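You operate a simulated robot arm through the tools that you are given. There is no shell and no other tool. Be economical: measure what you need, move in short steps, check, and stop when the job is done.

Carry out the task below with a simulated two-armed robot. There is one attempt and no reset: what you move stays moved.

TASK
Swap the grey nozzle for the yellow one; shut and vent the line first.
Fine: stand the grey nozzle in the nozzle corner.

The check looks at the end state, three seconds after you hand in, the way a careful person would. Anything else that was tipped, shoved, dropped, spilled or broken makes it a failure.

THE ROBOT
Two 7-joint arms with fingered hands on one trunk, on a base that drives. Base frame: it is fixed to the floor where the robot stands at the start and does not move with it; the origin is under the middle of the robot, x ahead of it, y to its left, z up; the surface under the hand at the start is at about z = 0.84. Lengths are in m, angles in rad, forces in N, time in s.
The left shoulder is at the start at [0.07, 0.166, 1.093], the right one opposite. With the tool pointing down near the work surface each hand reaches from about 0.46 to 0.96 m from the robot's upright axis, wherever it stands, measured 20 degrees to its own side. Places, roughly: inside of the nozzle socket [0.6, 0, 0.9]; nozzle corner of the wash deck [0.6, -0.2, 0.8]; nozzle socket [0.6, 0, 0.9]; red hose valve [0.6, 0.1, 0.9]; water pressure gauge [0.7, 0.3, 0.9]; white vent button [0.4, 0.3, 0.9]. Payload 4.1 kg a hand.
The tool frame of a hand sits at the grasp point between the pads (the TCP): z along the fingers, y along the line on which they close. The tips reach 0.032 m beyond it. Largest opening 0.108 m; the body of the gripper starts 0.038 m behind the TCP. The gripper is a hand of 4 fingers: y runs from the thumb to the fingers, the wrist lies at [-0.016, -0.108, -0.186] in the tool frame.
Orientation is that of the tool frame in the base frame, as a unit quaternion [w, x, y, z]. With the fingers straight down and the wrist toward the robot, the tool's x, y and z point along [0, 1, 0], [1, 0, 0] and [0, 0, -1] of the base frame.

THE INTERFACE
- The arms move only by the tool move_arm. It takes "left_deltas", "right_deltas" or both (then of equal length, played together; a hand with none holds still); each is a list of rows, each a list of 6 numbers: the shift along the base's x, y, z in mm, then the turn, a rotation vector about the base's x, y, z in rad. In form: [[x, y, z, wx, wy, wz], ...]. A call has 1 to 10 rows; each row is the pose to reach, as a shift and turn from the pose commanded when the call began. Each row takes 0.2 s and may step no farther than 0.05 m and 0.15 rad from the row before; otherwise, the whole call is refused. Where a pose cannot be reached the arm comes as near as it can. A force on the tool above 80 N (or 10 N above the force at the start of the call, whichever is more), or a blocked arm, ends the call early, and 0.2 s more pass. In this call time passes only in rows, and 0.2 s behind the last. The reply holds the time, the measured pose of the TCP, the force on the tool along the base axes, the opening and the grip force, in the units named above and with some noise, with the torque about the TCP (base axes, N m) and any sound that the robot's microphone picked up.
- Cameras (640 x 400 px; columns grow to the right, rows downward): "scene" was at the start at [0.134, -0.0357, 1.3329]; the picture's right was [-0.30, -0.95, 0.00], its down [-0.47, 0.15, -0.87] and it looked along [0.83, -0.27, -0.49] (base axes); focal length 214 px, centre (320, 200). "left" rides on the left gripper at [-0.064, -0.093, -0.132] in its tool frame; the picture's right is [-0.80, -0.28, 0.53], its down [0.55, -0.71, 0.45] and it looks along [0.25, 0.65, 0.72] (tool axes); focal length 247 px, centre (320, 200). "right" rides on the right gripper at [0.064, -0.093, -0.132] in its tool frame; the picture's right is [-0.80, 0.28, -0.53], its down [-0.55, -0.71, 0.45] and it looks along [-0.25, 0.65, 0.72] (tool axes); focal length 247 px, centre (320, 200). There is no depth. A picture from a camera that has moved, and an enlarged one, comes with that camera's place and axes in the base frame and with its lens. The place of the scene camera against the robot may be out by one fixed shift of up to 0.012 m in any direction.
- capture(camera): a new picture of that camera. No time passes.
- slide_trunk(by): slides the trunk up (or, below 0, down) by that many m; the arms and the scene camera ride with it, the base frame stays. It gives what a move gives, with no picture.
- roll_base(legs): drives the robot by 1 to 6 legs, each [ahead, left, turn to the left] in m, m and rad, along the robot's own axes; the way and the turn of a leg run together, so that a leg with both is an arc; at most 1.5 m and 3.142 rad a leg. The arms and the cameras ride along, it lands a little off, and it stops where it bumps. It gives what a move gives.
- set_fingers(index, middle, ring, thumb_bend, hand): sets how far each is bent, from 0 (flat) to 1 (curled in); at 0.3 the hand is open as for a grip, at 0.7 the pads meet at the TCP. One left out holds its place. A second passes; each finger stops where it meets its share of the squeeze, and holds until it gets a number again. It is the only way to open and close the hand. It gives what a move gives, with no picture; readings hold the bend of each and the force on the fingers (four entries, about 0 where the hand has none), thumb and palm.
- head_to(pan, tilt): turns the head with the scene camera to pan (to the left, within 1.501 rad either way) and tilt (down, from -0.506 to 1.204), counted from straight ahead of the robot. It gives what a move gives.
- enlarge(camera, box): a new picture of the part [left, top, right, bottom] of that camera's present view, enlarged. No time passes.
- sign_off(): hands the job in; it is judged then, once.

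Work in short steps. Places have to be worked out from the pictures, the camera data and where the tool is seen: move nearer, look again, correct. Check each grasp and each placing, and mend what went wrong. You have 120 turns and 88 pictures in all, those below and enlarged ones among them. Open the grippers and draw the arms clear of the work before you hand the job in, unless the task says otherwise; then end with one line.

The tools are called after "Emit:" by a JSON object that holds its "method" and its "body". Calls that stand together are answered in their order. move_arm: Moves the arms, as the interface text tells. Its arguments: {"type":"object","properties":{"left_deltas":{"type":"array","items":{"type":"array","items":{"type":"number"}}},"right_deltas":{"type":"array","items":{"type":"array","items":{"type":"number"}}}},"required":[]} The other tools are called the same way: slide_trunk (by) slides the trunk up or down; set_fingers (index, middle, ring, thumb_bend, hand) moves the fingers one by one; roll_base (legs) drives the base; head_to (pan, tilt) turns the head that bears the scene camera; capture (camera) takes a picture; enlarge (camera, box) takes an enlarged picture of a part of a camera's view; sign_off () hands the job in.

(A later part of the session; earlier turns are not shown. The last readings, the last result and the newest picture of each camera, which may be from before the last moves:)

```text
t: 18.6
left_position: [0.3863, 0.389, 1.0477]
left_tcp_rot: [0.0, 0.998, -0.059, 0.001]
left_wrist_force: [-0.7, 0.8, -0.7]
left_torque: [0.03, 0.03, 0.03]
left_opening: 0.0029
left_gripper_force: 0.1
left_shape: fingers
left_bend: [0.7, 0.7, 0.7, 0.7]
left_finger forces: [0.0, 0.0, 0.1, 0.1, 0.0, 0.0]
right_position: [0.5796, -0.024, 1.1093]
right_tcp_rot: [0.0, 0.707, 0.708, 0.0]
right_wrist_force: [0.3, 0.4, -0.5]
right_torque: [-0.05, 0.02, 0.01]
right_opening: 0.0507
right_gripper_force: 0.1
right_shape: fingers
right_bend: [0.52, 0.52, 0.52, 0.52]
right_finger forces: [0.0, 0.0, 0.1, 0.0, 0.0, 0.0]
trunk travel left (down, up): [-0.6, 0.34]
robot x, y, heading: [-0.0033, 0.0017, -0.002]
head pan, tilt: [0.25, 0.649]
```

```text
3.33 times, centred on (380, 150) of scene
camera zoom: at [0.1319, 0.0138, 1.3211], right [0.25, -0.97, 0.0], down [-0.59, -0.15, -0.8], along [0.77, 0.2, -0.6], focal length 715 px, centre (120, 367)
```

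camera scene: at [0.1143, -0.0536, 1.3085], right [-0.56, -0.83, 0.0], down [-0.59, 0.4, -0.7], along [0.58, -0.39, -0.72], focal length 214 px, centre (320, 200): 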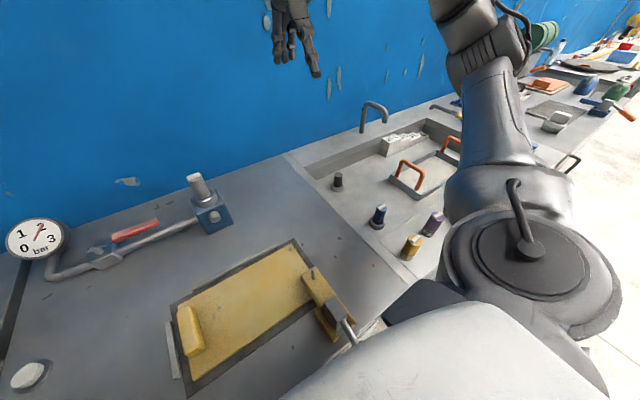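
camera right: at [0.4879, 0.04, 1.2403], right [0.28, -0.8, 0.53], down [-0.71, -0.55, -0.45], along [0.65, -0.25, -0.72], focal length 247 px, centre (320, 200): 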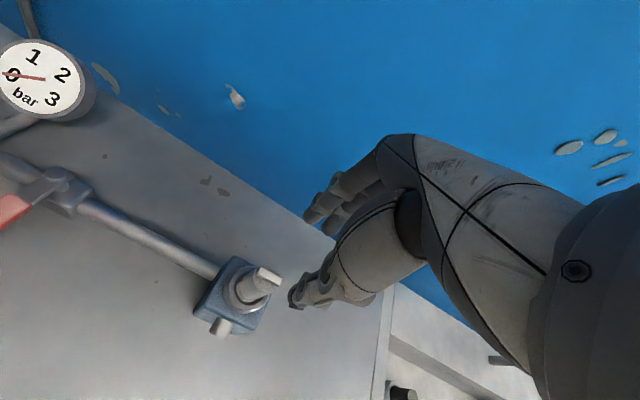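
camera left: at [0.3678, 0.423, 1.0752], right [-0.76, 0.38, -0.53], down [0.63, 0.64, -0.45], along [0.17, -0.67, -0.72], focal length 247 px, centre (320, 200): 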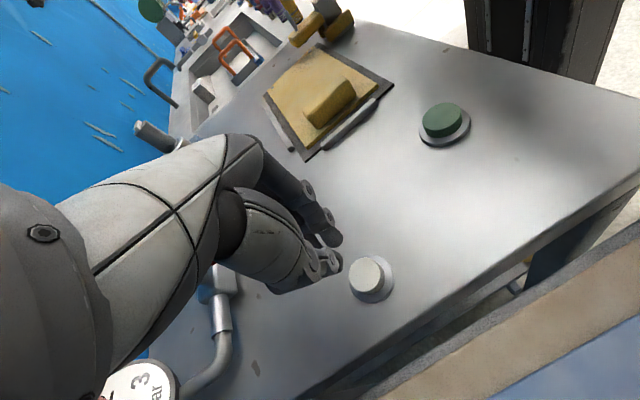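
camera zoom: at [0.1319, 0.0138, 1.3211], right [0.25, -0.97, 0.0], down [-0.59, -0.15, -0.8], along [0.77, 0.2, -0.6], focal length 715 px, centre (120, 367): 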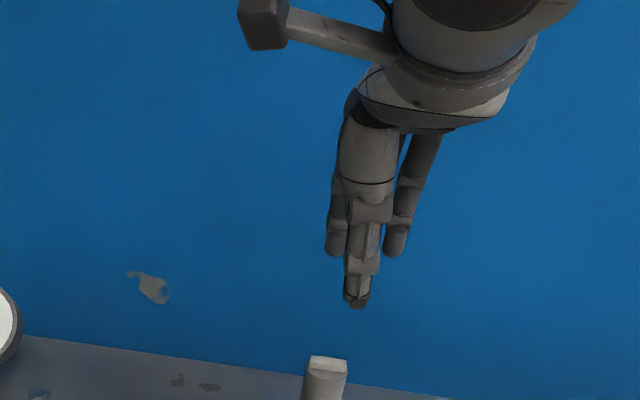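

The thumb lies ~14 mm to -y of the TCP between index and middle, so I'll centre the nozzle there (TCP y ≈ -0.008). Open fully and descend over the nozzle.

Emit:
{"method": "set_fingers", "body": {"hand": "right", "index": 0.3, "middle": 0.3, "ring": 0.3, "thumb_bend": 0.3}}

Emit:
{"method": "move_arm", "body": {"right_deltas": [[-2, 15, -40, 0, 0, 0], [-2, 15, -80, 0, 0, 0], [-2, 15, -110, 0, 0, 0]]}}

Emit:
{"method": "capture", "body": {"camera": "right"}}

Emit:
{"method": "enlarge", "body": {"camera": "scene", "box": [300, 110, 440, 240]}}

```text
t: 19.6
left_position: [0.3854, 0.3889, 1.0485]
left_tcp_rot: [0.0, 0.998, -0.06, 0.0]
left_wrist_force: [0.1, 0.3, 0.0]
left_torque: [-0.01, -0.03, 0.02]
left_opening: 0.0029
left_gripper_force: 0.1
left_shape: fingers
left_bend: [0.7, 0.7, 0.7, 0.7]
left_finger forces: [0.0, 0.0, 0.0, 0.1, 0.0, 0.1]
right_position: [0.5806, -0.0244, 1.1098]
right_tcp_rot: [0.0, 0.707, 0.707, 0.0]
right_wrist_force: [-0.2, 0.2, -1.0]
right_torque: [0.01, 0.0, 0.02]
right_opening: 0.1082
right_gripper_force: 0.0
right_shape: fingers
right_bend: [0.3, 0.3, 0.3, 0.3]
right_finger forces: [0.0, 0.0, 0.0, 0.1, 0.0, 0.0]
trunk travel left (down, up): [-0.6, 0.34]
robot x, y, heading: [0.0002, -0.0034, 0.004]
head pan, tilt: [0.25, 0.649]
```

```text
t: 20.4
left_position: [0.3866, 0.3883, 1.0475]
left_tcp_rot: [0.0, 0.998, -0.059, -0.001]
left_wrist_force: [0.0, -0.8, 0.3]
left_torque: [0.0, 0.02, 0.0]
left_opening: 0.0031
left_gripper_force: 0.1
left_shape: fingers
left_bend: [0.7, 0.7, 0.7, 0.7]
left_finger forces: [0.0, 0.1, 0.1, 0.0, 0.1, 0.1]
right_position: [0.5774, -0.0092, 0.9987]
right_tcp_rot: [0.0, 0.707, 0.707, 0.0]
right_wrist_force: [-0.6, 0.4, -0.6]
right_torque: [-0.04, 0.04, 0.03]
right_opening: 0.1083
right_gripper_force: 0.1
right_shape: fingers
right_bend: [0.3, 0.3, 0.3, 0.3]
right_finger forces: [0.0, 0.0, 0.0, 0.1, 0.0, 0.0]
trunk travel left (down, up): [-0.6, 0.34]
robot x, y, heading: [-0.0016, 0.0001, 0.001]
head pan, tilt: [0.25, 0.649]
```

```text
54 pictures are left
camera right: at [0.4856, 0.0543, 1.1306], right [0.28, -0.8, 0.53], down [-0.71, -0.55, -0.45], along [0.65, -0.25, -0.72], focal length 247 px, centre (320, 200)
```

right: 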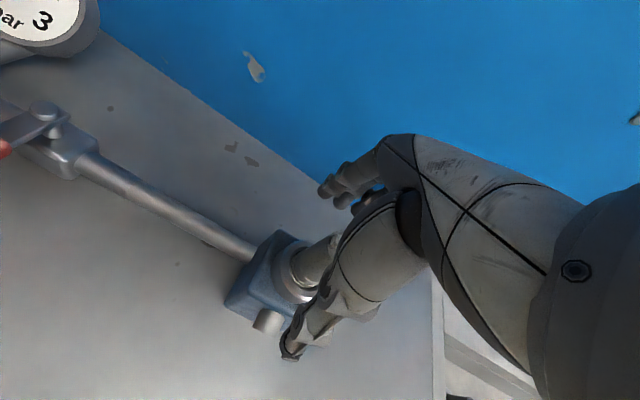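

```text
3.08 times, centred on (370, 175) of scene
camera zoom: at [0.1323, 0.0135, 1.3211], right [0.25, -0.97, 0.0], down [-0.59, -0.15, -0.8], along [0.77, 0.2, -0.61], focal length 660 px, centre (166, 277)
```

zoom: 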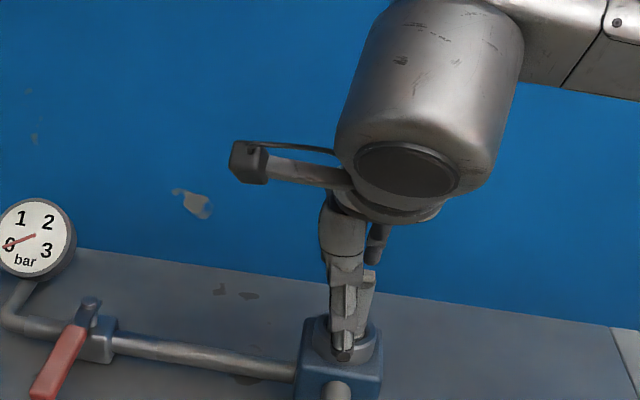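

Thumb is aligned with the nozzle within a few mm. Lower 22 mm more and close index, middle and thumb gently.

Emit:
{"method": "move_arm", "body": {"right_deltas": [[0, 2, -12, 0, 0, 0], [0, 3, -22, 0, 0, 0]]}}

Emit:
{"method": "set_fingers", "body": {"hand": "right", "index": 0.7, "middle": 0.7, "ring": 0.5, "thumb_bend": 0.7}}

Emit:
{"method": "capture", "body": {"camera": "right"}}

Emit:
{"method": "enlarge", "body": {"camera": "scene", "box": [300, 110, 440, 240]}}

```text
t: 21.0
left_position: [0.3859, 0.3889, 1.0476]
left_tcp_rot: [0.0, 0.998, -0.06, 0.0]
left_wrist_force: [0.9, -0.8, -1.2]
left_torque: [0.04, 0.0, -0.01]
left_opening: 0.0027
left_gripper_force: 0.1
left_shape: fingers
left_bend: [0.7, 0.7, 0.7, 0.7]
left_finger forces: [0.0, 0.0, 0.1, 0.1, 0.0, 0.0]
right_position: [0.5773, -0.0051, 0.9785]
right_tcp_rot: [0.0, 0.707, 0.707, -0.001]
right_wrist_force: [-0.9, 0.7, -0.1]
right_torque: [0.01, 0.02, 0.0]
right_opening: 0.1085
right_gripper_force: 0.2
right_shape: fingers
right_bend: [0.3, 0.3, 0.3, 0.3]
right_finger forces: [0.1, 0.0, 0.0, 0.0, 0.0, 0.0]
trunk travel left (down, up): [-0.6, 0.34]
robot x, y, heading: [-0.0038, -0.001, 0.001]
head pan, tilt: [0.25, 0.649]
```

```text
t: 22.0
left_position: [0.3857, 0.3878, 1.0467]
left_tcp_rot: [0.0, 0.998, -0.059, 0.0]
left_wrist_force: [0.6, 0.5, -1.5]
left_torque: [0.02, 0.02, 0.0]
left_opening: 0.0028
left_gripper_force: 0.1
left_shape: fingers
left_bend: [0.7, 0.7, 0.7, 0.7]
left_finger forces: [0.1, 0.0, 0.0, 0.1, 0.0, 0.0]
right_position: [0.5776, -0.0074, 0.9794]
right_tcp_rot: [0.0, 0.707, 0.707, 0.001]
right_wrist_force: [14.2, 0.4, 15.6]
right_torque: [-0.04, -0.77, -0.07]
right_opening: 0.0282
right_gripper_force: 15.6
right_shape: fingers
right_bend: [0.59, 0.57, 0.5, 0.63]
right_finger forces: [10.3, 13.7, 0.0, 0.0, 7.3, 0.0]
trunk travel left (down, up): [-0.6, 0.34]
robot x, y, heading: [0.0026, -0.0005, -0.002]
head pan, tilt: [0.25, 0.649]
```

```text
52 pictures are left
camera right: at [0.4859, 0.0575, 1.1106], right [0.28, -0.8, 0.53], down [-0.71, -0.55, -0.45], along [0.65, -0.25, -0.72], focal length 247 px, centre (320, 200)
```

right: 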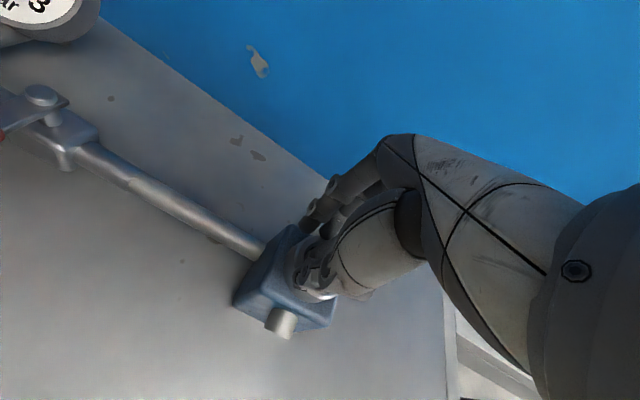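

```text
3.08 times, centred on (370, 175) of scene
camera zoom: at [0.1325, 0.0136, 1.3212], right [0.25, -0.97, 0.0], down [-0.59, -0.15, -0.8], along [0.77, 0.2, -0.61], focal length 660 px, centre (166, 277)
```

zoom: 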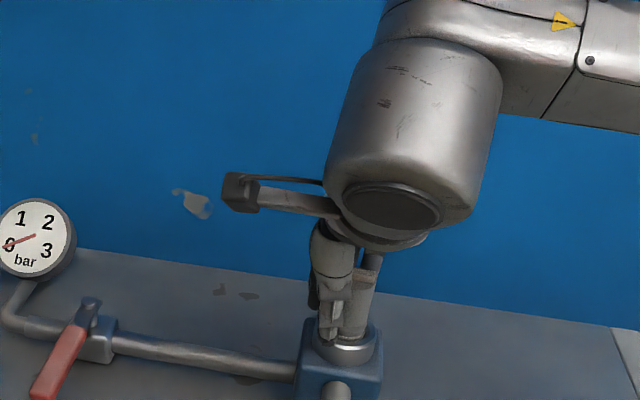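

Forces show the thumb tip pressing the collar and sitting ~9 mm off the nozzle axis (nozzle only ~29 mm wide). Release, raise 12 mm, shift -9 mm in y, and regrip.

Emit:
{"method": "set_fingers", "body": {"hand": "right", "index": 0.4, "middle": 0.4, "ring": 0.4, "thumb_bend": 0.4}}

Emit:
{"method": "move_arm", "body": {"right_deltas": [[0, 0, 12, 0, 0, 0], [1, -9, 12, 0, 0, 0]]}}

Emit:
{"method": "set_fingers", "body": {"hand": "right", "index": 0.7, "middle": 0.7, "ring": 0.5, "thumb_bend": 0.7}}

Emit:
{"method": "enlarge", "body": {"camera": "scene", "box": [300, 110, 440, 240]}}

Emit:
{"method": "enlarge", "body": {"camera": "right", "box": [200, 160, 440, 360]}}

```text
t: 23.0
left_position: [0.3854, 0.3879, 1.0464]
left_tcp_rot: [0.0, 0.998, -0.059, 0.0]
left_wrist_force: [0.3, 0.4, 0.3]
left_torque: [0.02, 0.02, 0.0]
left_opening: 0.0029
left_gripper_force: 0.0
left_shape: fingers
left_bend: [0.7, 0.7, 0.7, 0.7]
left_finger forces: [0.0, 0.0, 0.1, 0.0, 0.1, 0.0]
right_position: [0.5777, -0.0073, 0.9792]
right_tcp_rot: [0.0, 0.707, 0.707, -0.001]
right_wrist_force: [0.5, 0.3, 0.2]
right_torque: [0.02, 0.02, -0.02]
right_opening: 0.0818
right_gripper_force: 0.1
right_shape: fingers
right_bend: [0.4, 0.4, 0.4, 0.4]
right_finger forces: [0.0, 0.0, 0.0, 0.0, 0.0, 0.0]
trunk travel left (down, up): [-0.6, 0.34]
robot x, y, heading: [-0.0005, -0.0018, -0.001]
head pan, tilt: [0.25, 0.649]
```

```text
t: 23.6
left_position: [0.3856, 0.3878, 1.0478]
left_tcp_rot: [0.0, 0.998, -0.059, 0.0]
left_wrist_force: [-1.2, 0.5, -0.1]
left_torque: [0.02, -0.01, 0.0]
left_opening: 0.0027
left_gripper_force: 0.1
left_shape: fingers
left_bend: [0.7, 0.7, 0.7, 0.7]
left_finger forces: [0.1, 0.0, 0.0, 0.0, 0.1, 0.1]
right_position: [0.5777, -0.0155, 0.9912]
right_tcp_rot: [0.0, 0.707, 0.707, 0.0]
right_wrist_force: [0.6, -0.1, -0.8]
right_torque: [0.02, 0.04, 0.0]
right_opening: 0.0819
right_gripper_force: 0.1
right_shape: fingers
right_bend: [0.4, 0.4, 0.4, 0.4]
right_finger forces: [0.0, 0.0, 0.0, 0.1, 0.0, 0.1]
trunk travel left (down, up): [-0.6, 0.34]
robot x, y, heading: [-0.0012, -0.0008, 0.0]
head pan, tilt: [0.25, 0.649]
```

```text
t: 24.6
left_position: [0.385, 0.3867, 1.0475]
left_tcp_rot: [-0.001, 0.998, -0.059, 0.0]
left_wrist_force: [-1.2, -0.2, -0.4]
left_torque: [0.01, 0.02, 0.0]
left_opening: 0.0027
left_gripper_force: 0.0
left_shape: fingers
left_bend: [0.7, 0.7, 0.7, 0.7]
left_finger forces: [0.0, 0.0, 0.1, 0.0, 0.1, 0.0]
right_position: [0.5786, -0.0155, 0.9906]
right_tcp_rot: [0.0, 0.707, 0.707, 0.0]
right_wrist_force: [2.7, 0.2, 1.3]
right_torque: [-0.01, -0.11, 0.0]
right_opening: 0.0162
right_gripper_force: 7.6
right_shape: fingers
right_bend: [0.68, 0.63, 0.5, 0.63]
right_finger forces: [1.3, 8.0, 0.0, 0.1, 6.4, 0.0]
trunk travel left (down, up): [-0.6, 0.34]
robot x, y, heading: [0.0013, 0.0017, -0.003]
head pan, tilt: [0.25, 0.649]
```

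```text
3.08 times, centred on (370, 175) of scene
camera zoom: at [0.132, 0.0136, 1.3211], right [0.25, -0.97, 0.0], down [-0.59, -0.15, -0.8], along [0.77, 0.2, -0.6], focal length 660 px, centre (166, 277)
```

zoom: 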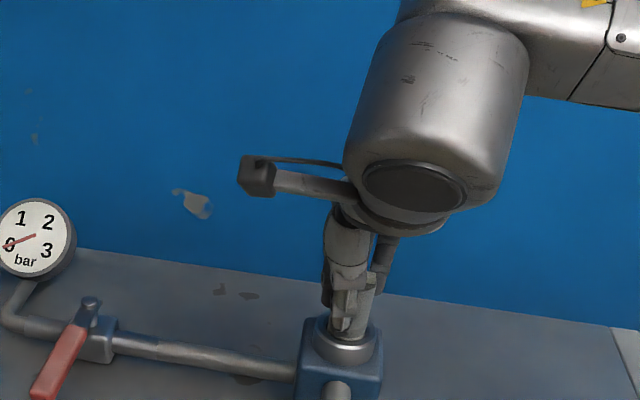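

```text
2.00 times, centred on (320, 260) of right
camera zoom: at [0.4863, 0.049, 1.1222], right [0.28, -0.8, 0.53], down [-0.71, -0.55, -0.45], along [0.65, -0.25, -0.72], focal length 494 px, centre (320, 80)
```

zoom: 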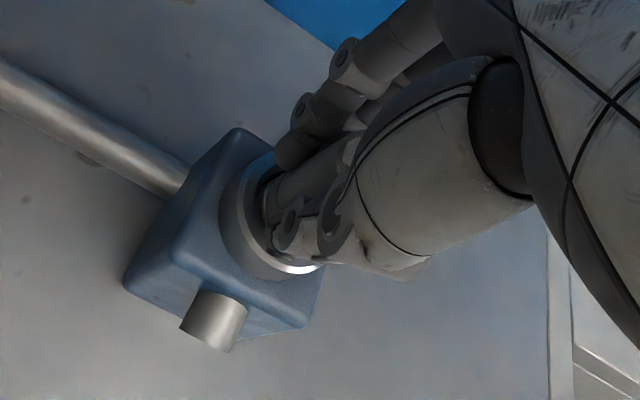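

Index is only grazing (+y edge); nozzle axis lies further -y relative to the hand. Open, shift -8 mm, and regrip.

Emit:
{"method": "set_fingers", "body": {"hand": "right", "index": 0.45, "middle": 0.45, "ring": 0.45, "thumb_bend": 0.45}}

Emit:
{"method": "move_arm", "body": {"right_deltas": [[0, -8, -4, 0, 0, 0]]}}

Emit:
{"method": "set_fingers", "body": {"hand": "right", "index": 0.75, "middle": 0.75, "ring": 0.5, "thumb_bend": 0.75}}

Emit:
{"method": "enlarge", "body": {"camera": "scene", "box": [320, 130, 420, 220]}}

```text
t: 25.6
left_position: [0.3849, 0.3874, 1.0484]
left_tcp_rot: [0.0, 0.998, -0.06, 0.001]
left_wrist_force: [0.9, -0.3, 0.0]
left_torque: [-0.01, 0.03, 0.02]
left_opening: 0.003
left_gripper_force: 0.0
left_shape: fingers
left_bend: [0.7, 0.7, 0.7, 0.7]
left_finger forces: [0.0, 0.0, 0.0, 0.1, 0.0, 0.0]
right_position: [0.5777, -0.0127, 0.9919]
right_tcp_rot: [0.0, 0.707, 0.707, 0.0]
right_wrist_force: [0.2, 0.2, -0.3]
right_torque: [-0.01, 0.02, 0.0]
right_opening: 0.0686
right_gripper_force: 0.0
right_shape: fingers
right_bend: [0.45, 0.45, 0.45, 0.45]
right_finger forces: [0.0, 0.1, 0.0, 0.1, 0.0, 0.0]
trunk travel left (down, up): [-0.6, 0.34]
robot x, y, heading: [0.0017, -0.003, 0.002]
head pan, tilt: [0.25, 0.649]
```

```text
t: 26.0
left_position: [0.3851, 0.3872, 1.0482]
left_tcp_rot: [-0.001, 0.998, -0.059, 0.0]
left_wrist_force: [-0.7, 0.6, 0.4]
left_torque: [0.04, -0.03, -0.02]
left_opening: 0.0029
left_gripper_force: 0.0
left_shape: fingers
left_bend: [0.7, 0.7, 0.7, 0.7]
left_finger forces: [0.1, 0.0, 0.1, 0.0, 0.1, 0.1]
right_position: [0.5773, -0.0241, 0.9865]
right_tcp_rot: [0.001, 0.707, 0.707, 0.0]
right_wrist_force: [0.4, -0.5, -0.7]
right_torque: [0.01, -0.01, 0.02]
right_opening: 0.0686
right_gripper_force: 0.1
right_shape: fingers
right_bend: [0.45, 0.45, 0.45, 0.45]
right_finger forces: [0.0, 0.0, 0.1, 0.1, 0.0, 0.1]
trunk travel left (down, up): [-0.6, 0.34]
robot x, y, heading: [0.0017, -0.0008, -0.005]
head pan, tilt: [0.25, 0.649]
```

```text
t: 27.0
left_position: [0.3856, 0.3885, 1.0482]
left_tcp_rot: [0.0, 0.998, -0.059, -0.001]
left_wrist_force: [0.2, -0.7, 0.4]
left_torque: [0.02, 0.01, 0.0]
left_opening: 0.0027
left_gripper_force: 0.2
left_shape: fingers
left_bend: [0.7, 0.7, 0.7, 0.7]
left_finger forces: [0.1, 0.0, 0.0, 0.1, 0.1, 0.0]
right_position: [0.5794, -0.023, 0.9879]
right_tcp_rot: [0.0, 0.707, 0.707, 0.0]
right_wrist_force: [4.0, 1.4, -0.9]
right_torque: [-0.01, -0.17, -0.01]
right_opening: 0.0235
right_gripper_force: 17.8
right_shape: fingers
right_bend: [0.71, 0.65, 0.5, 0.62]
right_finger forces: [10.1, 10.7, 0.0, 0.0, 15.7, 0.0]
trunk travel left (down, up): [-0.6, 0.34]
robot x, y, heading: [-0.0015, -0.0018, -0.004]
head pan, tilt: [0.25, 0.649]
```

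```text
4.44 times, centred on (370, 175) of scene
camera zoom: at [0.1326, 0.0135, 1.321], right [0.25, -0.97, 0.0], down [-0.59, -0.15, -0.8], along [0.77, 0.2, -0.61], focal length 953 px, centre (98, 311)
```

zoom: 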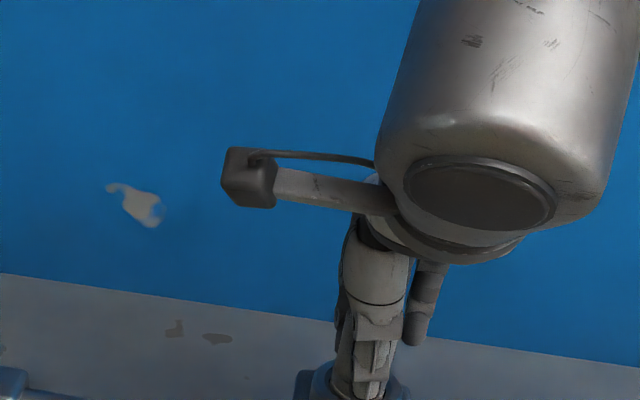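

Solid three-point grip now. Try turning counter-clockwise (unlock sense) in small steps.

Emit:
{"method": "move_arm", "body": {"right_deltas": [[0, 0, 0, 0, 0, 0.1], [0, 0, 0, 0, 0, 0.2], [0, 0, 0, 0, 0, 0.3]]}}

Emit:
{"method": "enlarge", "body": {"camera": "right", "box": [200, 160, 440, 360]}}

```text
t: 27.8
left_position: [0.386, 0.388, 1.0482]
left_tcp_rot: [0.0, 0.998, -0.059, 0.001]
left_wrist_force: [-0.4, 0.6, 0.5]
left_torque: [0.0, -0.01, 0.0]
left_opening: 0.0029
left_gripper_force: 0.2
left_shape: fingers
left_bend: [0.7, 0.7, 0.7, 0.7]
left_finger forces: [0.1, 0.0, 0.0, 0.0, 0.0, 0.1]
right_position: [0.5786, -0.022, 0.986]
right_tcp_rot: [0.001, 0.593, 0.805, 0.0]
right_wrist_force: [4.3, 1.6, 0.1]
right_torque: [0.06, -0.19, -0.03]
right_opening: 0.0229
right_gripper_force: 18.4
right_shape: fingers
right_bend: [0.71, 0.64, 0.5, 0.62]
right_finger forces: [10.3, 10.7, 0.1, 0.1, 15.7, 0.0]
trunk travel left (down, up): [-0.6, 0.34]
robot x, y, heading: [0.0028, -0.0018, 0.003]
head pan, tilt: [0.25, 0.649]
```

```text
2.00 times, centred on (320, 260) of right
camera zoom: at [0.4712, 0.0112, 1.1179], right [0.51, -0.68, 0.53], down [-0.51, -0.73, -0.45], along [0.69, -0.04, -0.72], focal length 494 px, centre (320, 80)
```

zoom: 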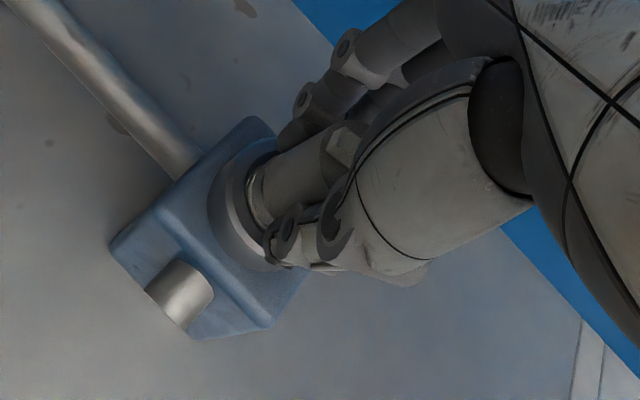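

It turned with negligible torque. Continue turning to about 90° watching for a stop.

Emit:
{"method": "move_arm", "body": {"right_deltas": [[0, 0, 0, 0, 0, 0.14], [0, 0, 0, 0, 0, 0.28], [0, 0, 0, 0, 0, 0.42], [0, 0, 0, 0, 0, 0.56], [0, 0, 0, 0, 0, 0.7], [0, 0, 0, 0, 0, 0.84], [0, 0, 0, 0, 0, 0.98], [0, 0, 0, 0, 0, 1.12], [0, 0, 0, 0, 0, 1.26]]}}

Emit:
{"method": "capture", "body": {"camera": "right"}}

Emit:
{"method": "enlarge", "body": {"camera": "scene", "box": [300, 110, 440, 240]}}

```text
t: 29.8
left_position: [0.3863, 0.3882, 1.0484]
left_tcp_rot: [0.001, 0.998, -0.059, 0.0]
left_wrist_force: [-0.6, 0.4, -0.4]
left_torque: [-0.03, 0.03, -0.03]
left_opening: 0.0031
left_gripper_force: 0.1
left_shape: fingers
left_bend: [0.7, 0.7, 0.7, 0.7]
left_finger forces: [0.1, 0.0, 0.1, 0.0, 0.1, 0.0]
right_position: [0.5783, -0.0216, 0.9877]
right_tcp_rot: [0.001, 0.281, 0.96, 0.001]
right_wrist_force: [3.3, 0.7, -2.0]
right_torque: [0.03, -0.15, -0.01]
right_opening: 0.0232
right_gripper_force: 18.3
right_shape: fingers
right_bend: [0.71, 0.64, 0.5, 0.62]
right_finger forces: [9.4, 10.2, 0.0, 0.0, 16.5, 0.0]
right hand out of reach, approached as far as the arm can: row 6, 7, 8, 9
trunk travel left (down, up): [-0.6, 0.34]
robot x, y, heading: [0.0016, 0.0033, -0.002]
head pan, tilt: [0.25, 0.649]
```

```text
46 pictures are left
camera right: at [0.475, -0.066, 1.1182], right [0.82, -0.19, 0.53], down [0.08, -0.89, -0.45], along [0.56, 0.41, -0.72], focal length 247 px, centre (320, 200)
```

right: 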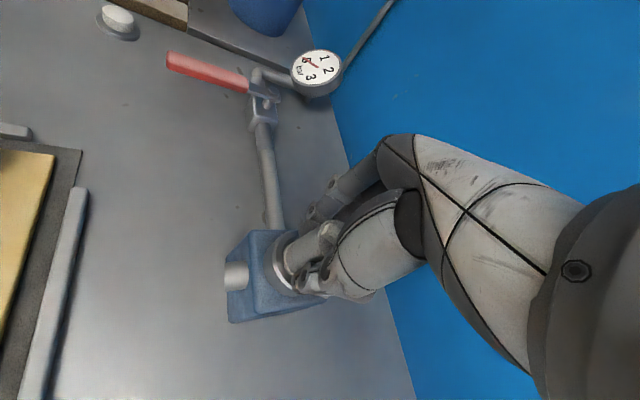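

```text
3.08 times, centred on (370, 175) of scene
camera zoom: at [0.1324, 0.0135, 1.321], right [0.25, -0.97, 0.0], down [-0.59, -0.15, -0.8], along [0.77, 0.2, -0.61], focal length 660 px, centre (166, 277)
```

zoom: 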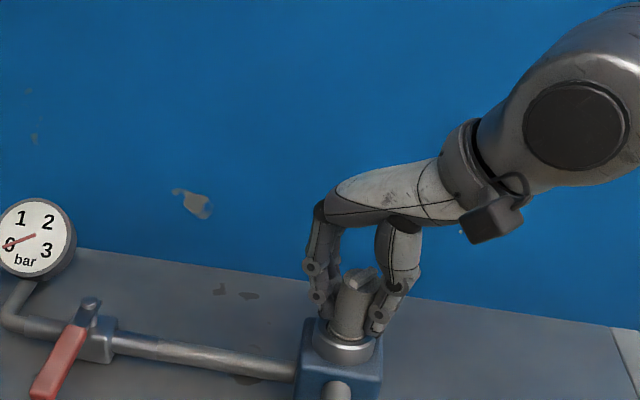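

The grey nozzle turns with the hand (about 57° so far). Test a gentle pull upward.

Emit:
{"method": "move_arm", "body": {"right_deltas": [[0, 0, 4, 0, 0, 0], [0, 0, 8, 0, 0, 0]]}}

Emit:
{"method": "enlarge", "body": {"camera": "scene", "box": [320, 130, 420, 220]}}

```text
t: 30.4
left_position: [0.3866, 0.3889, 1.0479]
left_tcp_rot: [0.0, 0.998, -0.059, -0.001]
left_wrist_force: [0.1, -0.4, 0.6]
left_torque: [0.02, 0.0, 0.02]
left_opening: 0.0028
left_gripper_force: 0.1
left_shape: fingers
left_bend: [0.7, 0.7, 0.7, 0.7]
left_finger forces: [0.0, 0.0, 0.1, 0.1, 0.0, 0.0]
right_position: [0.5783, -0.0218, 0.9952]
right_tcp_rot: [0.0, 0.282, 0.959, 0.001]
right_wrist_force: [1.9, -0.3, -1.8]
right_torque: [-0.01, -0.13, 0.01]
right_opening: 0.0236
right_gripper_force: 18.2
right_shape: fingers
right_bend: [0.72, 0.64, 0.5, 0.62]
right_finger forces: [9.2, 10.2, 0.0, 0.0, 16.4, 0.1]
trunk travel left (down, up): [-0.6, 0.34]
robot x, y, heading: [0.0016, 0.0012, -0.001]
head pan, tilt: [0.25, 0.649]
```

```text
4.44 times, centred on (370, 175) of scene
camera zoom: at [0.1322, 0.0135, 1.321], right [0.25, -0.97, 0.0], down [-0.59, -0.15, -0.8], along [0.77, 0.2, -0.61], focal length 953 px, centre (98, 311)
```

zoom: 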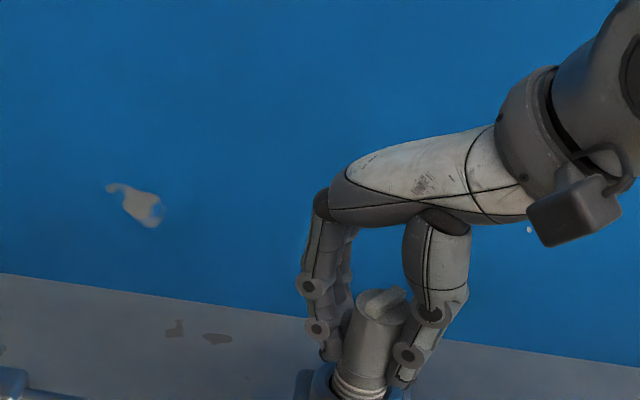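

It lifts freely. Raise 90 mm and inspect the nozzle's lower end.

Emit:
{"method": "move_arm", "body": {"right_deltas": [[0, 0, 20, 0, 0, 0], [0, 0, 45, 0, 0, 0], [0, 0, 70, 0, 0, 0], [0, 0, 100, 0, 0, 0]]}}

Emit:
{"method": "enlarge", "body": {"camera": "scene", "box": [300, 80, 440, 240]}}

Emit:
{"method": "capture", "body": {"camera": "right"}}

```text
t: 31.4
left_position: [0.385, 0.3867, 1.0479]
left_tcp_rot: [0.0, 0.998, -0.059, 0.001]
left_wrist_force: [-0.1, 0.0, -0.7]
left_torque: [0.0, 0.04, 0.0]
left_opening: 0.003
left_gripper_force: 0.1
left_shape: fingers
left_bend: [0.7, 0.7, 0.7, 0.7]
left_finger forces: [0.1, 0.0, 0.0, 0.1, 0.1, 0.0]
right_position: [0.5774, -0.0225, 1.0315]
right_tcp_rot: [-0.001, 0.285, 0.958, 0.001]
right_wrist_force: [0.0, 0.3, -0.1]
right_torque: [-0.04, -0.02, 0.0]
right_opening: 0.0229
right_gripper_force: 17.4
right_shape: fingers
right_bend: [0.72, 0.65, 0.5, 0.62]
right_finger forces: [9.5, 8.5, 0.1, 0.1, 16.8, 0.0]
right hand out of reach, approached as far as the arm can: row 2, 3, 4
trunk travel left (down, up): [-0.6, 0.34]
robot x, y, heading: [-0.0018, 0.001, -0.002]
head pan, tilt: [0.25, 0.649]
```

```text
2.50 times, centred on (370, 160) of scene
camera zoom: at [0.1319, 0.0135, 1.3211], right [0.25, -0.97, 0.0], down [-0.59, -0.15, -0.8], along [0.77, 0.2, -0.6], focal length 536 px, centre (195, 300)
```

zoom: 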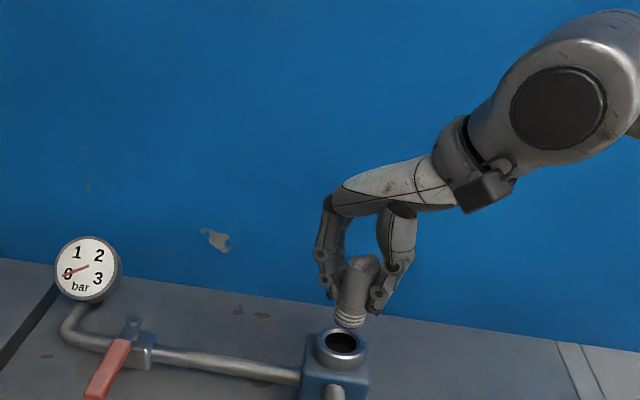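

```text
42 pictures are left
camera right: at [0.4745, -0.0668, 1.1628], right [0.82, -0.2, 0.53], down [0.07, -0.89, -0.45], along [0.56, 0.41, -0.72], focal length 247 px, centre (320, 200)
```

right: 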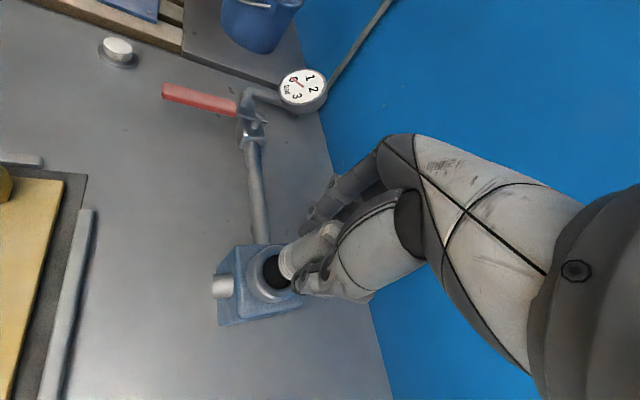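

The grey nozzle is out (bottom ≈58 mm below TCP). I turn the wrist back and move toward -y, then look at the deck near [0.6, -0.2].

Emit:
{"method": "move_arm", "body": {"right_deltas": [[0, 0, 15, 0, 0, -0.12], [0, -15, 30, 0, 0, -0.26], [0, -30, 40, 0, 0, -0.4], [0, -45, 50, 0, 0, -0.54], [0, -60, 50, 0, 0, -0.68], [0, -75, 50, 0, 0, -0.82], [0, -90, 50, 0, 0, -0.96]]}}

Emit:
{"method": "head_to", "body": {"pan": -0.35, "tilt": 0.65}}

Emit:
{"method": "capture", "body": {"camera": "scene"}}

Emit:
{"method": "capture", "body": {"camera": "right"}}

```text
t: 33.0
left_position: [0.3847, 0.3868, 1.0477]
left_tcp_rot: [0.0, 0.998, -0.059, 0.001]
left_wrist_force: [-0.1, 0.4, -0.1]
left_torque: [-0.03, -0.01, 0.03]
left_opening: 0.0027
left_gripper_force: 0.2
left_shape: fingers
left_bend: [0.7, 0.7, 0.7, 0.7]
left_finger forces: [0.0, 0.1, 0.1, 0.0, 0.0, 0.0]
right_position: [0.5799, -0.1145, 1.0835]
right_tcp_rot: [0.0, 0.693, 0.721, 0.0]
right_wrist_force: [-0.4, -0.5, -1.2]
right_torque: [0.0, -0.02, -0.01]
right_opening: 0.0235
right_gripper_force: 17.6
right_shape: fingers
right_bend: [0.72, 0.65, 0.5, 0.62]
right_finger forces: [9.4, 8.7, 0.1, 0.0, 16.7, 0.0]
trunk travel left (down, up): [-0.6, 0.34]
robot x, y, heading: [0.0007, 0.002, -0.006]
head pan, tilt: [0.25, 0.649]
```

```text
t: 34.0
left_position: [0.3852, 0.3876, 1.0467]
left_tcp_rot: [0.001, 0.998, -0.061, 0.0]
left_wrist_force: [-0.5, -0.4, -0.5]
left_torque: [0.01, -0.02, 0.03]
left_opening: 0.0028
left_gripper_force: 0.1
left_shape: fingers
left_bend: [0.7, 0.7, 0.7, 0.7]
left_finger forces: [0.1, 0.0, 0.1, 0.0, 0.1, 0.1]
right_position: [0.5791, -0.1129, 1.0842]
right_tcp_rot: [0.0, 0.692, 0.722, 0.0]
right_wrist_force: [-0.5, -0.5, -0.2]
right_torque: [-0.01, -0.02, -0.04]
right_opening: 0.0233
right_gripper_force: 17.2
right_shape: fingers
right_bend: [0.72, 0.65, 0.5, 0.62]
right_finger forces: [9.4, 8.6, 0.1, 0.0, 16.7, 0.0]
trunk travel left (down, up): [-0.6, 0.34]
robot x, y, heading: [-0.0006, -0.0015, -0.005]
head pan, tilt: [-0.351, 0.649]
```

```text
41 pictures are left
camera scene: at [0.1293, -0.0378, 1.3211], right [-0.34, -0.94, 0.0], down [-0.57, 0.21, -0.8], along [0.75, -0.27, -0.6], focal length 214 px, centre (320, 200)
```

scene: 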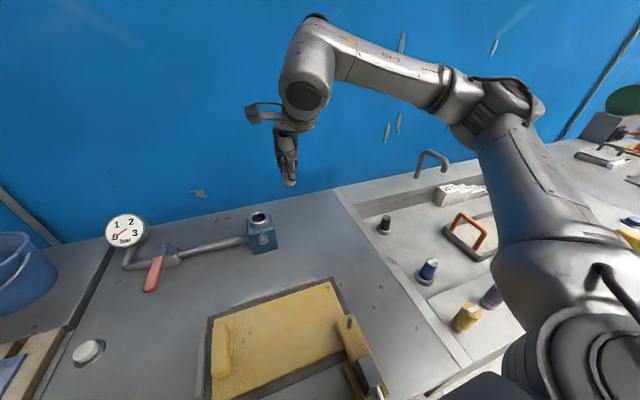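

```text
40 pictures are left
camera right: at [0.4851, -0.0535, 1.2149], right [0.32, -0.79, 0.53], down [-0.68, -0.58, -0.45], along [0.66, -0.22, -0.72], focal length 247 px, centre (320, 200)
```

right: 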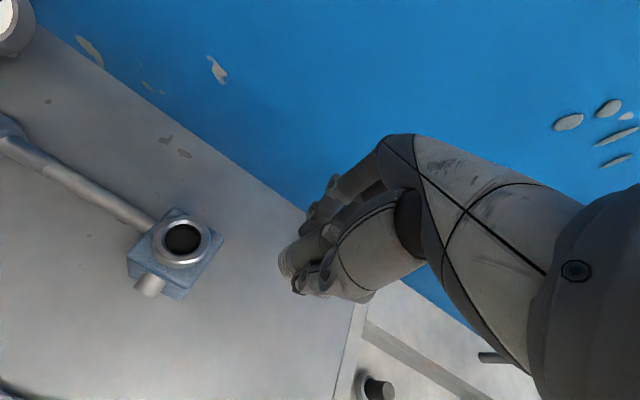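

No marking is visible; the plain deck corner right of the socket at [0.60, -0.20] is clear. Move above it and go down to about 35 mm above the deck.

Emit:
{"method": "move_arm", "body": {"right_deltas": [[10, -43, -10, 0, 0, 0], [20, -87, -30, 0, 0, 0], [20, -87, -70, 0, 0, 0], [20, -87, -110, 0, 0, 0], [20, -87, -150, 0, 0, 0]]}}

Emit:
{"method": "enlarge", "body": {"camera": "scene", "box": [250, 130, 400, 270]}}

```text
t: 35.2
left_position: [0.3855, 0.3884, 1.0491]
left_tcp_rot: [0.0, 0.998, -0.06, 0.0]
left_wrist_force: [-0.2, 0.2, -0.3]
left_torque: [0.04, 0.01, 0.01]
left_opening: 0.003
left_gripper_force: 0.1
left_shape: fingers
left_bend: [0.7, 0.7, 0.7, 0.7]
left_finger forces: [0.0, 0.1, 0.1, 0.0, 0.0, 0.0]
right_position: [0.601, -0.2002, 0.9332]
right_tcp_rot: [0.0, 0.694, 0.72, 0.0]
right_wrist_force: [0.8, 0.5, -1.0]
right_torque: [-0.02, -0.02, 0.0]
right_opening: 0.0234
right_gripper_force: 17.5
right_shape: fingers
right_bend: [0.72, 0.65, 0.5, 0.62]
right_finger forces: [9.6, 8.7, 0.1, 0.1, 16.8, 0.0]
trunk travel left (down, up): [-0.6, 0.34]
robot x, y, heading: [-0.0007, -0.0026, -0.001]
head pan, tilt: [-0.351, 0.649]
```

```text
2.86 times, centred on (325, 200) of scene
camera zoom: at [0.13, -0.0382, 1.3211], right [-0.34, -0.94, 0.0], down [-0.57, 0.21, -0.8], along [0.75, -0.27, -0.61], focal length 613 px, centre (306, 200)
```

zoom: 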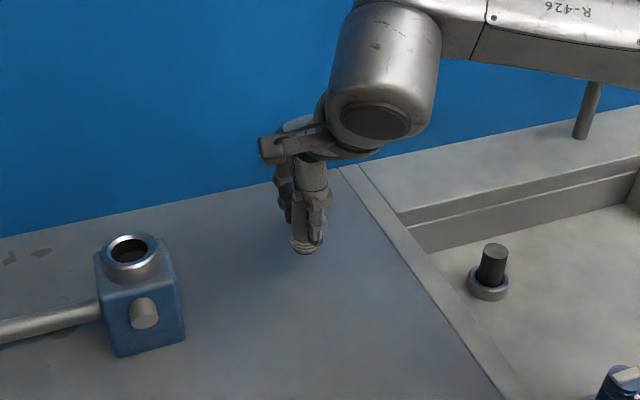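

Bottom is near z 0.87. Lower slowly to contact.

Emit:
{"method": "move_arm", "body": {"right_deltas": [[0, 0, -12, 0, 0, 0], [0, 0, -20, 0, 0, 0], [0, 0, -24, 0, 0, 0]]}}

Emit:
{"method": "enlarge", "body": {"camera": "scene", "box": [280, 170, 360, 240]}}

```text
t: 36.0
left_position: [0.3858, 0.3882, 1.0484]
left_tcp_rot: [0.0, 0.998, -0.06, 0.0]
left_wrist_force: [0.3, -0.2, -0.6]
left_torque: [0.04, 0.02, -0.05]
left_opening: 0.0032
left_gripper_force: 0.0
left_shape: fingers
left_bend: [0.7, 0.7, 0.7, 0.7]
left_finger forces: [0.0, 0.0, 0.0, 0.1, 0.0, 0.1]
right_position: [0.5997, -0.2008, 0.9106]
right_tcp_rot: [0.0, 0.693, 0.721, 0.0]
right_wrist_force: [-0.5, 0.9, -1.2]
right_torque: [-0.01, 0.02, 0.0]
right_opening: 0.0234
right_gripper_force: 17.2
right_shape: fingers
right_bend: [0.72, 0.65, 0.5, 0.62]
right_finger forces: [9.6, 8.6, 0.1, 0.0, 16.8, 0.0]
trunk travel left (down, up): [-0.6, 0.34]
robot x, y, heading: [-0.0021, -0.0021, -0.003]
head pan, tilt: [-0.351, 0.649]
```

```text
5.71 times, centred on (320, 205) of scene
camera zoom: at [0.1293, -0.038, 1.3211], right [-0.34, -0.94, 0.0], down [-0.57, 0.21, -0.8], along [0.75, -0.27, -0.6], focal length 1226 px, centre (320, 171)
```

zoom: 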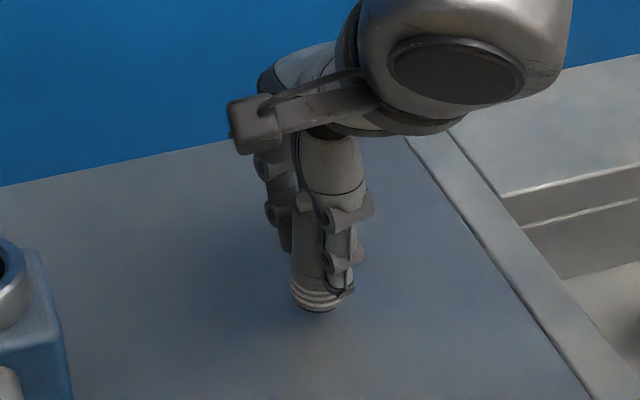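

Not touching yet; go down in 2–3 mm steps.

Emit:
{"method": "move_arm", "body": {"right_deltas": [[0, 0, -3, 0, 0, 0], [0, 0, -6, 0, 0, 0], [0, 0, -8, 0, 0, 0]]}}

```text
t: 36.8
left_position: [0.3857, 0.3872, 1.048]
left_tcp_rot: [-0.001, 0.998, -0.059, 0.0]
left_wrist_force: [-0.6, -0.1, 0.1]
left_torque: [0.01, 0.01, -0.03]
left_opening: 0.0032
left_gripper_force: 0.1
left_shape: fingers
left_bend: [0.7, 0.7, 0.7, 0.7]
left_finger forces: [0.1, 0.1, 0.1, 0.0, 0.1, 0.0]
right_position: [0.5988, -0.2007, 0.9012]
right_tcp_rot: [0.0, 0.693, 0.721, 0.0]
right_wrist_force: [-0.5, 0.3, -1.5]
right_torque: [-0.03, 0.0, -0.02]
right_opening: 0.0235
right_gripper_force: 17.4
right_shape: fingers
right_bend: [0.72, 0.65, 0.5, 0.62]
right_finger forces: [9.7, 8.7, 0.1, 0.0, 16.8, 0.0]
trunk travel left (down, up): [-0.6, 0.34]
robot x, y, heading: [0.0029, -0.0016, 0.002]
head pan, tilt: [-0.351, 0.649]
```

Emit:
{"method": "move_arm", "body": {"right_deltas": [[0, 0, -3, 0, 0, 0], [0, 0, -5, 0, 0, 0], [0, 0, -7, 0, 0, 0]]}}

Emit:
{"method": "enlarge", "body": {"camera": "scene", "box": [280, 170, 360, 240]}}

```text
t: 37.6
left_position: [0.3852, 0.3883, 1.0482]
left_tcp_rot: [0.0, 0.998, -0.06, 0.0]
left_wrist_force: [-0.2, -0.4, -0.7]
left_torque: [-0.01, 0.0, 0.0]
left_opening: 0.0031
left_gripper_force: 0.1
left_shape: fingers
left_bend: [0.7, 0.7, 0.7, 0.7]
left_finger forces: [0.1, 0.0, 0.1, 0.0, 0.0, 0.0]
right_position: [0.5992, -0.2005, 0.8971]
right_tcp_rot: [0.001, 0.693, 0.721, 0.001]
right_wrist_force: [3.4, 0.1, 9.6]
right_torque: [-0.02, 0.03, 0.02]
right_opening: 0.0232
right_gripper_force: 19.9
right_shape: fingers
right_bend: [0.72, 0.65, 0.5, 0.62]
right_finger forces: [11.0, 10.5, 0.1, 0.0, 17.1, 0.0]
trunk travel left (down, up): [-0.6, 0.34]
robot x, y, heading: [0.0017, 0.0018, -0.002]
head pan, tilt: [-0.351, 0.649]
```

```text
5.71 times, centred on (320, 205) of scene
camera zoom: at [0.1283, -0.0376, 1.3214], right [-0.34, -0.94, 0.0], down [-0.57, 0.21, -0.8], along [0.75, -0.27, -0.6], focal length 1226 px, centre (320, 171)
```

zoom: 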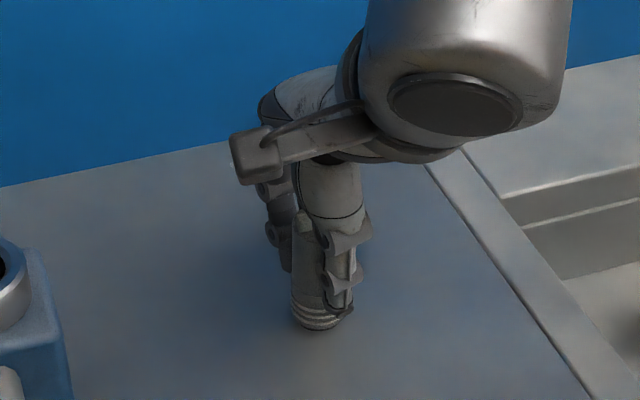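

Contact (about 10 N). Ease off 2 mm of command, then open gently.

Emit:
{"method": "move_arm", "body": {"right_deltas": [[0, 0, 2, 0, 0, 0]]}}

Emit:
{"method": "set_fingers", "body": {"hand": "right", "index": 0.55, "middle": 0.55, "ring": 0.45, "thumb_bend": 0.5}}

Emit:
{"method": "set_fingers", "body": {"hand": "right", "index": 0.35, "middle": 0.35, "ring": 0.35, "thumb_bend": 0.3}}

Emit:
{"method": "enlarge", "body": {"camera": "scene", "box": [280, 170, 360, 240]}}

```text
t: 38.0
left_position: [0.3856, 0.3882, 1.0478]
left_tcp_rot: [0.0, 0.998, -0.059, 0.0]
left_wrist_force: [0.5, 0.9, 0.8]
left_torque: [0.02, -0.03, 0.01]
left_opening: 0.0028
left_gripper_force: 0.0
left_shape: fingers
left_bend: [0.7, 0.7, 0.7, 0.7]
left_finger forces: [0.0, 0.0, 0.0, 0.0, 0.0, 0.0]
right_position: [0.5998, -0.2008, 0.8967]
right_tcp_rot: [-0.001, 0.693, 0.721, -0.001]
right_wrist_force: [0.8, 0.4, 4.5]
right_torque: [0.03, 0.03, 0.0]
right_opening: 0.0232
right_gripper_force: 18.7
right_shape: fingers
right_bend: [0.72, 0.65, 0.5, 0.62]
right_finger forces: [10.6, 8.9, 0.0, 0.0, 17.1, 0.0]
trunk travel left (down, up): [-0.6, 0.34]
robot x, y, heading: [0.0021, -0.0001, -0.001]
head pan, tilt: [-0.351, 0.649]
```

```text
t: 39.0
left_position: [0.3857, 0.3886, 1.048]
left_tcp_rot: [0.0, 0.998, -0.059, 0.0]
left_wrist_force: [0.1, 1.4, -0.5]
left_torque: [-0.02, 0.03, 0.02]
left_opening: 0.0028
left_gripper_force: 0.0
left_shape: fingers
left_bend: [0.7, 0.7, 0.7, 0.7]
left_finger forces: [0.0, 0.0, 0.0, 0.0, 0.1, 0.1]
right_position: [0.5991, -0.2003, 0.897]
right_tcp_rot: [0.0, 0.693, 0.721, -0.001]
right_wrist_force: [0.4, -0.4, 0.0]
right_torque: [0.02, 0.04, -0.01]
right_opening: 0.0484
right_gripper_force: 0.0
right_shape: fingers
right_bend: [0.55, 0.55, 0.45, 0.5]
right_finger forces: [0.0, 0.0, 0.0, 0.0, 0.0, 0.0]
trunk travel left (down, up): [-0.6, 0.34]
robot x, y, heading: [-0.0014, -0.0007, -0.003]
head pan, tilt: [-0.351, 0.649]
```

```text
t: 40.0
left_position: [0.3854, 0.3888, 1.0484]
left_tcp_rot: [0.0, 0.998, -0.059, 0.0]
left_wrist_force: [0.7, -0.6, 0.4]
left_torque: [-0.01, -0.01, -0.01]
left_opening: 0.0029
left_gripper_force: 0.1
left_shape: fingers
left_bend: [0.7, 0.7, 0.7, 0.7]
left_finger forces: [0.0, 0.1, 0.0, 0.0, 0.0, 0.0]
right_position: [0.5996, -0.2005, 0.897]
right_tcp_rot: [0.0, 0.693, 0.721, 0.0]
right_wrist_force: [0.3, -0.2, 0.6]
right_torque: [0.03, 0.02, 0.03]
right_opening: 0.1015
right_gripper_force: 0.1
right_shape: fingers
right_bend: [0.35, 0.35, 0.35, 0.3]
right_finger forces: [0.0, 0.0, 0.0, 0.0, 0.1, 0.1]
trunk travel left (down, up): [-0.6, 0.34]
robot x, y, heading: [-0.0005, -0.0019, -0.001]
head pan, tilt: [-0.351, 0.649]
```

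```text
5.71 times, centred on (320, 205) of scene
camera zoom: at [0.1292, -0.0379, 1.3211], right [-0.34, -0.94, 0.0], down [-0.57, 0.21, -0.8], along [0.75, -0.27, -0.6], focal length 1226 px, centre (320, 171)
```

zoom: 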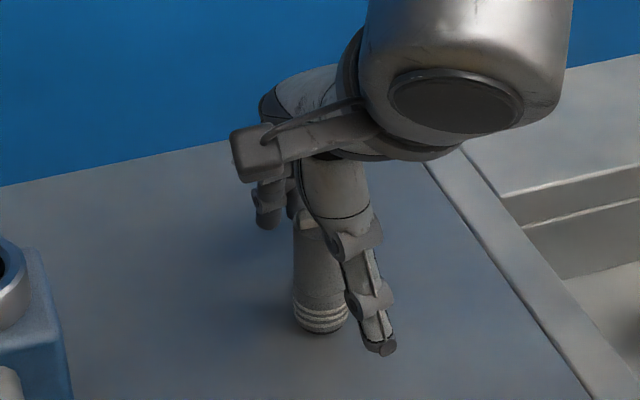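

The grey nozzle stands on its own. Lift the right hand straight up.

Emit:
{"method": "move_arm", "body": {"right_deltas": [[0, 0, 40, 0, 0, 0], [0, 0, 85, 0, 0, 0], [0, 0, 130, 0, 0, 0], [0, -30, 170, 0, 0, 0], [-30, -60, 200, 0, 0, 0], [-65, -80, 220, 0, 0, 0]]}}

Emit:
{"method": "capture", "body": {"camera": "scene"}}

```text
refused: row 5 steps farther than a row can; nothing moved
```

```text
35 pictures are left
camera scene: at [0.1292, -0.0379, 1.3211], right [-0.34, -0.94, 0.0], down [-0.57, 0.21, -0.8], along [0.75, -0.27, -0.6], focal length 214 px, centre (320, 200)
```

scene: 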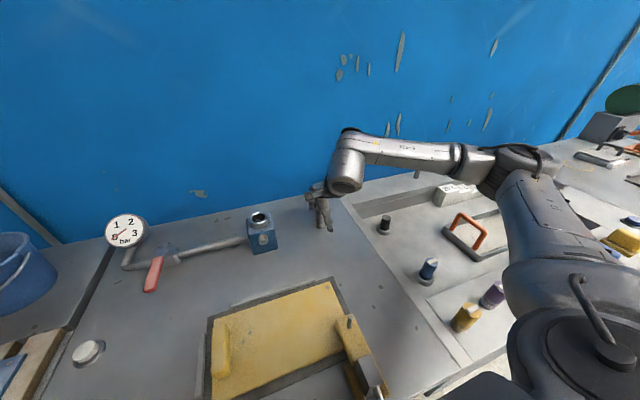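

Retry with shorter rows.

Emit:
{"method": "move_arm", "body": {"right_deltas": [[0, 0, 40, 0, 0, 0], [0, 0, 85, 0, 0, 0], [0, 0, 130, 0, 0, 0], [0, -20, 170, 0, 0, 0], [-25, -40, 205, 0, 0, 0], [-55, -60, 230, 0, 0, 0]]}}

Emit:
{"method": "roll_base", "body": {"legs": [[-0.2, 0, 0], [0, -0.25, 0]]}}

Emit:
{"method": "capture", "body": {"camera": "scene"}}

```text
t: 41.4
left_position: [0.3837, 0.3875, 1.0482]
left_tcp_rot: [0.0, 0.998, -0.059, 0.001]
left_wrist_force: [-0.6, -0.2, 0.2]
left_torque: [-0.01, -0.02, 0.0]
left_opening: 0.0028
left_gripper_force: 0.0
left_shape: fingers
left_bend: [0.7, 0.7, 0.7, 0.7]
left_finger forces: [0.0, 0.0, 0.0, 0.0, 0.1, 0.1]
right_position: [0.5413, -0.2603, 1.1293]
right_tcp_rot: [0.001, 0.692, 0.722, 0.0]
right_wrist_force: [0.0, 0.5, 0.0]
right_torque: [0.0, -0.02, 0.02]
right_opening: 0.1019
right_gripper_force: 0.1
right_shape: fingers
right_bend: [0.35, 0.35, 0.35, 0.3]
right_finger forces: [0.0, 0.0, 0.0, 0.0, 0.1, 0.1]
trunk travel left (down, up): [-0.6, 0.34]
robot x, y, heading: [-0.0014, 0.0006, 0.004]
head pan, tilt: [-0.351, 0.649]
```

```text
t: 44.4
left_position: [0.1849, 0.139, 1.0481]
left_tcp_rot: [0.0, 0.998, -0.058, 0.0]
left_wrist_force: [-0.1, 0.6, -0.2]
left_torque: [0.01, -0.04, 0.02]
left_opening: 0.0029
left_gripper_force: 0.0
left_shape: fingers
left_bend: [0.7, 0.7, 0.7, 0.7]
left_finger forces: [0.0, 0.1, 0.1, 0.0, 0.1, 0.1]
right_position: [0.3472, -0.5094, 1.128]
right_tcp_rot: [0.0, 0.691, 0.723, -0.001]
right_wrist_force: [0.2, 0.5, 1.0]
right_torque: [-0.01, 0.0, -0.01]
right_opening: 0.1021
right_gripper_force: 0.1
right_shape: fingers
right_bend: [0.35, 0.35, 0.35, 0.3]
right_finger forces: [0.0, 0.0, 0.0, 0.1, 0.0, 0.0]
trunk travel left (down, up): [-0.6, 0.34]
robot x, y, heading: [-0.1993, -0.2481, 0.002]
head pan, tilt: [-0.351, 0.649]
```

```text
34 pictures are left
camera scene: at [-0.0689, -0.2893, 1.3211], right [-0.34, -0.94, 0.0], down [-0.57, 0.21, -0.8], along [0.75, -0.27, -0.6], focal length 214 px, centre (320, 200)
```

scene: 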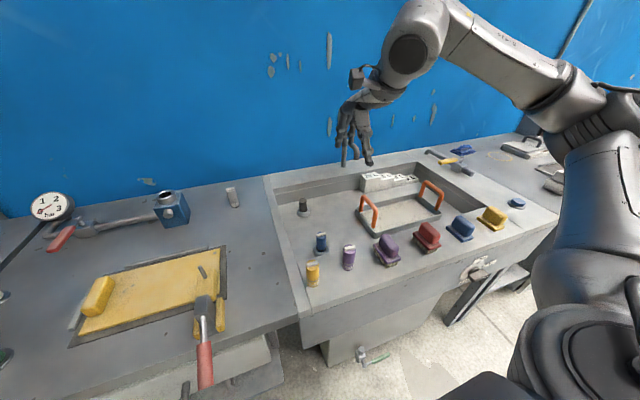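

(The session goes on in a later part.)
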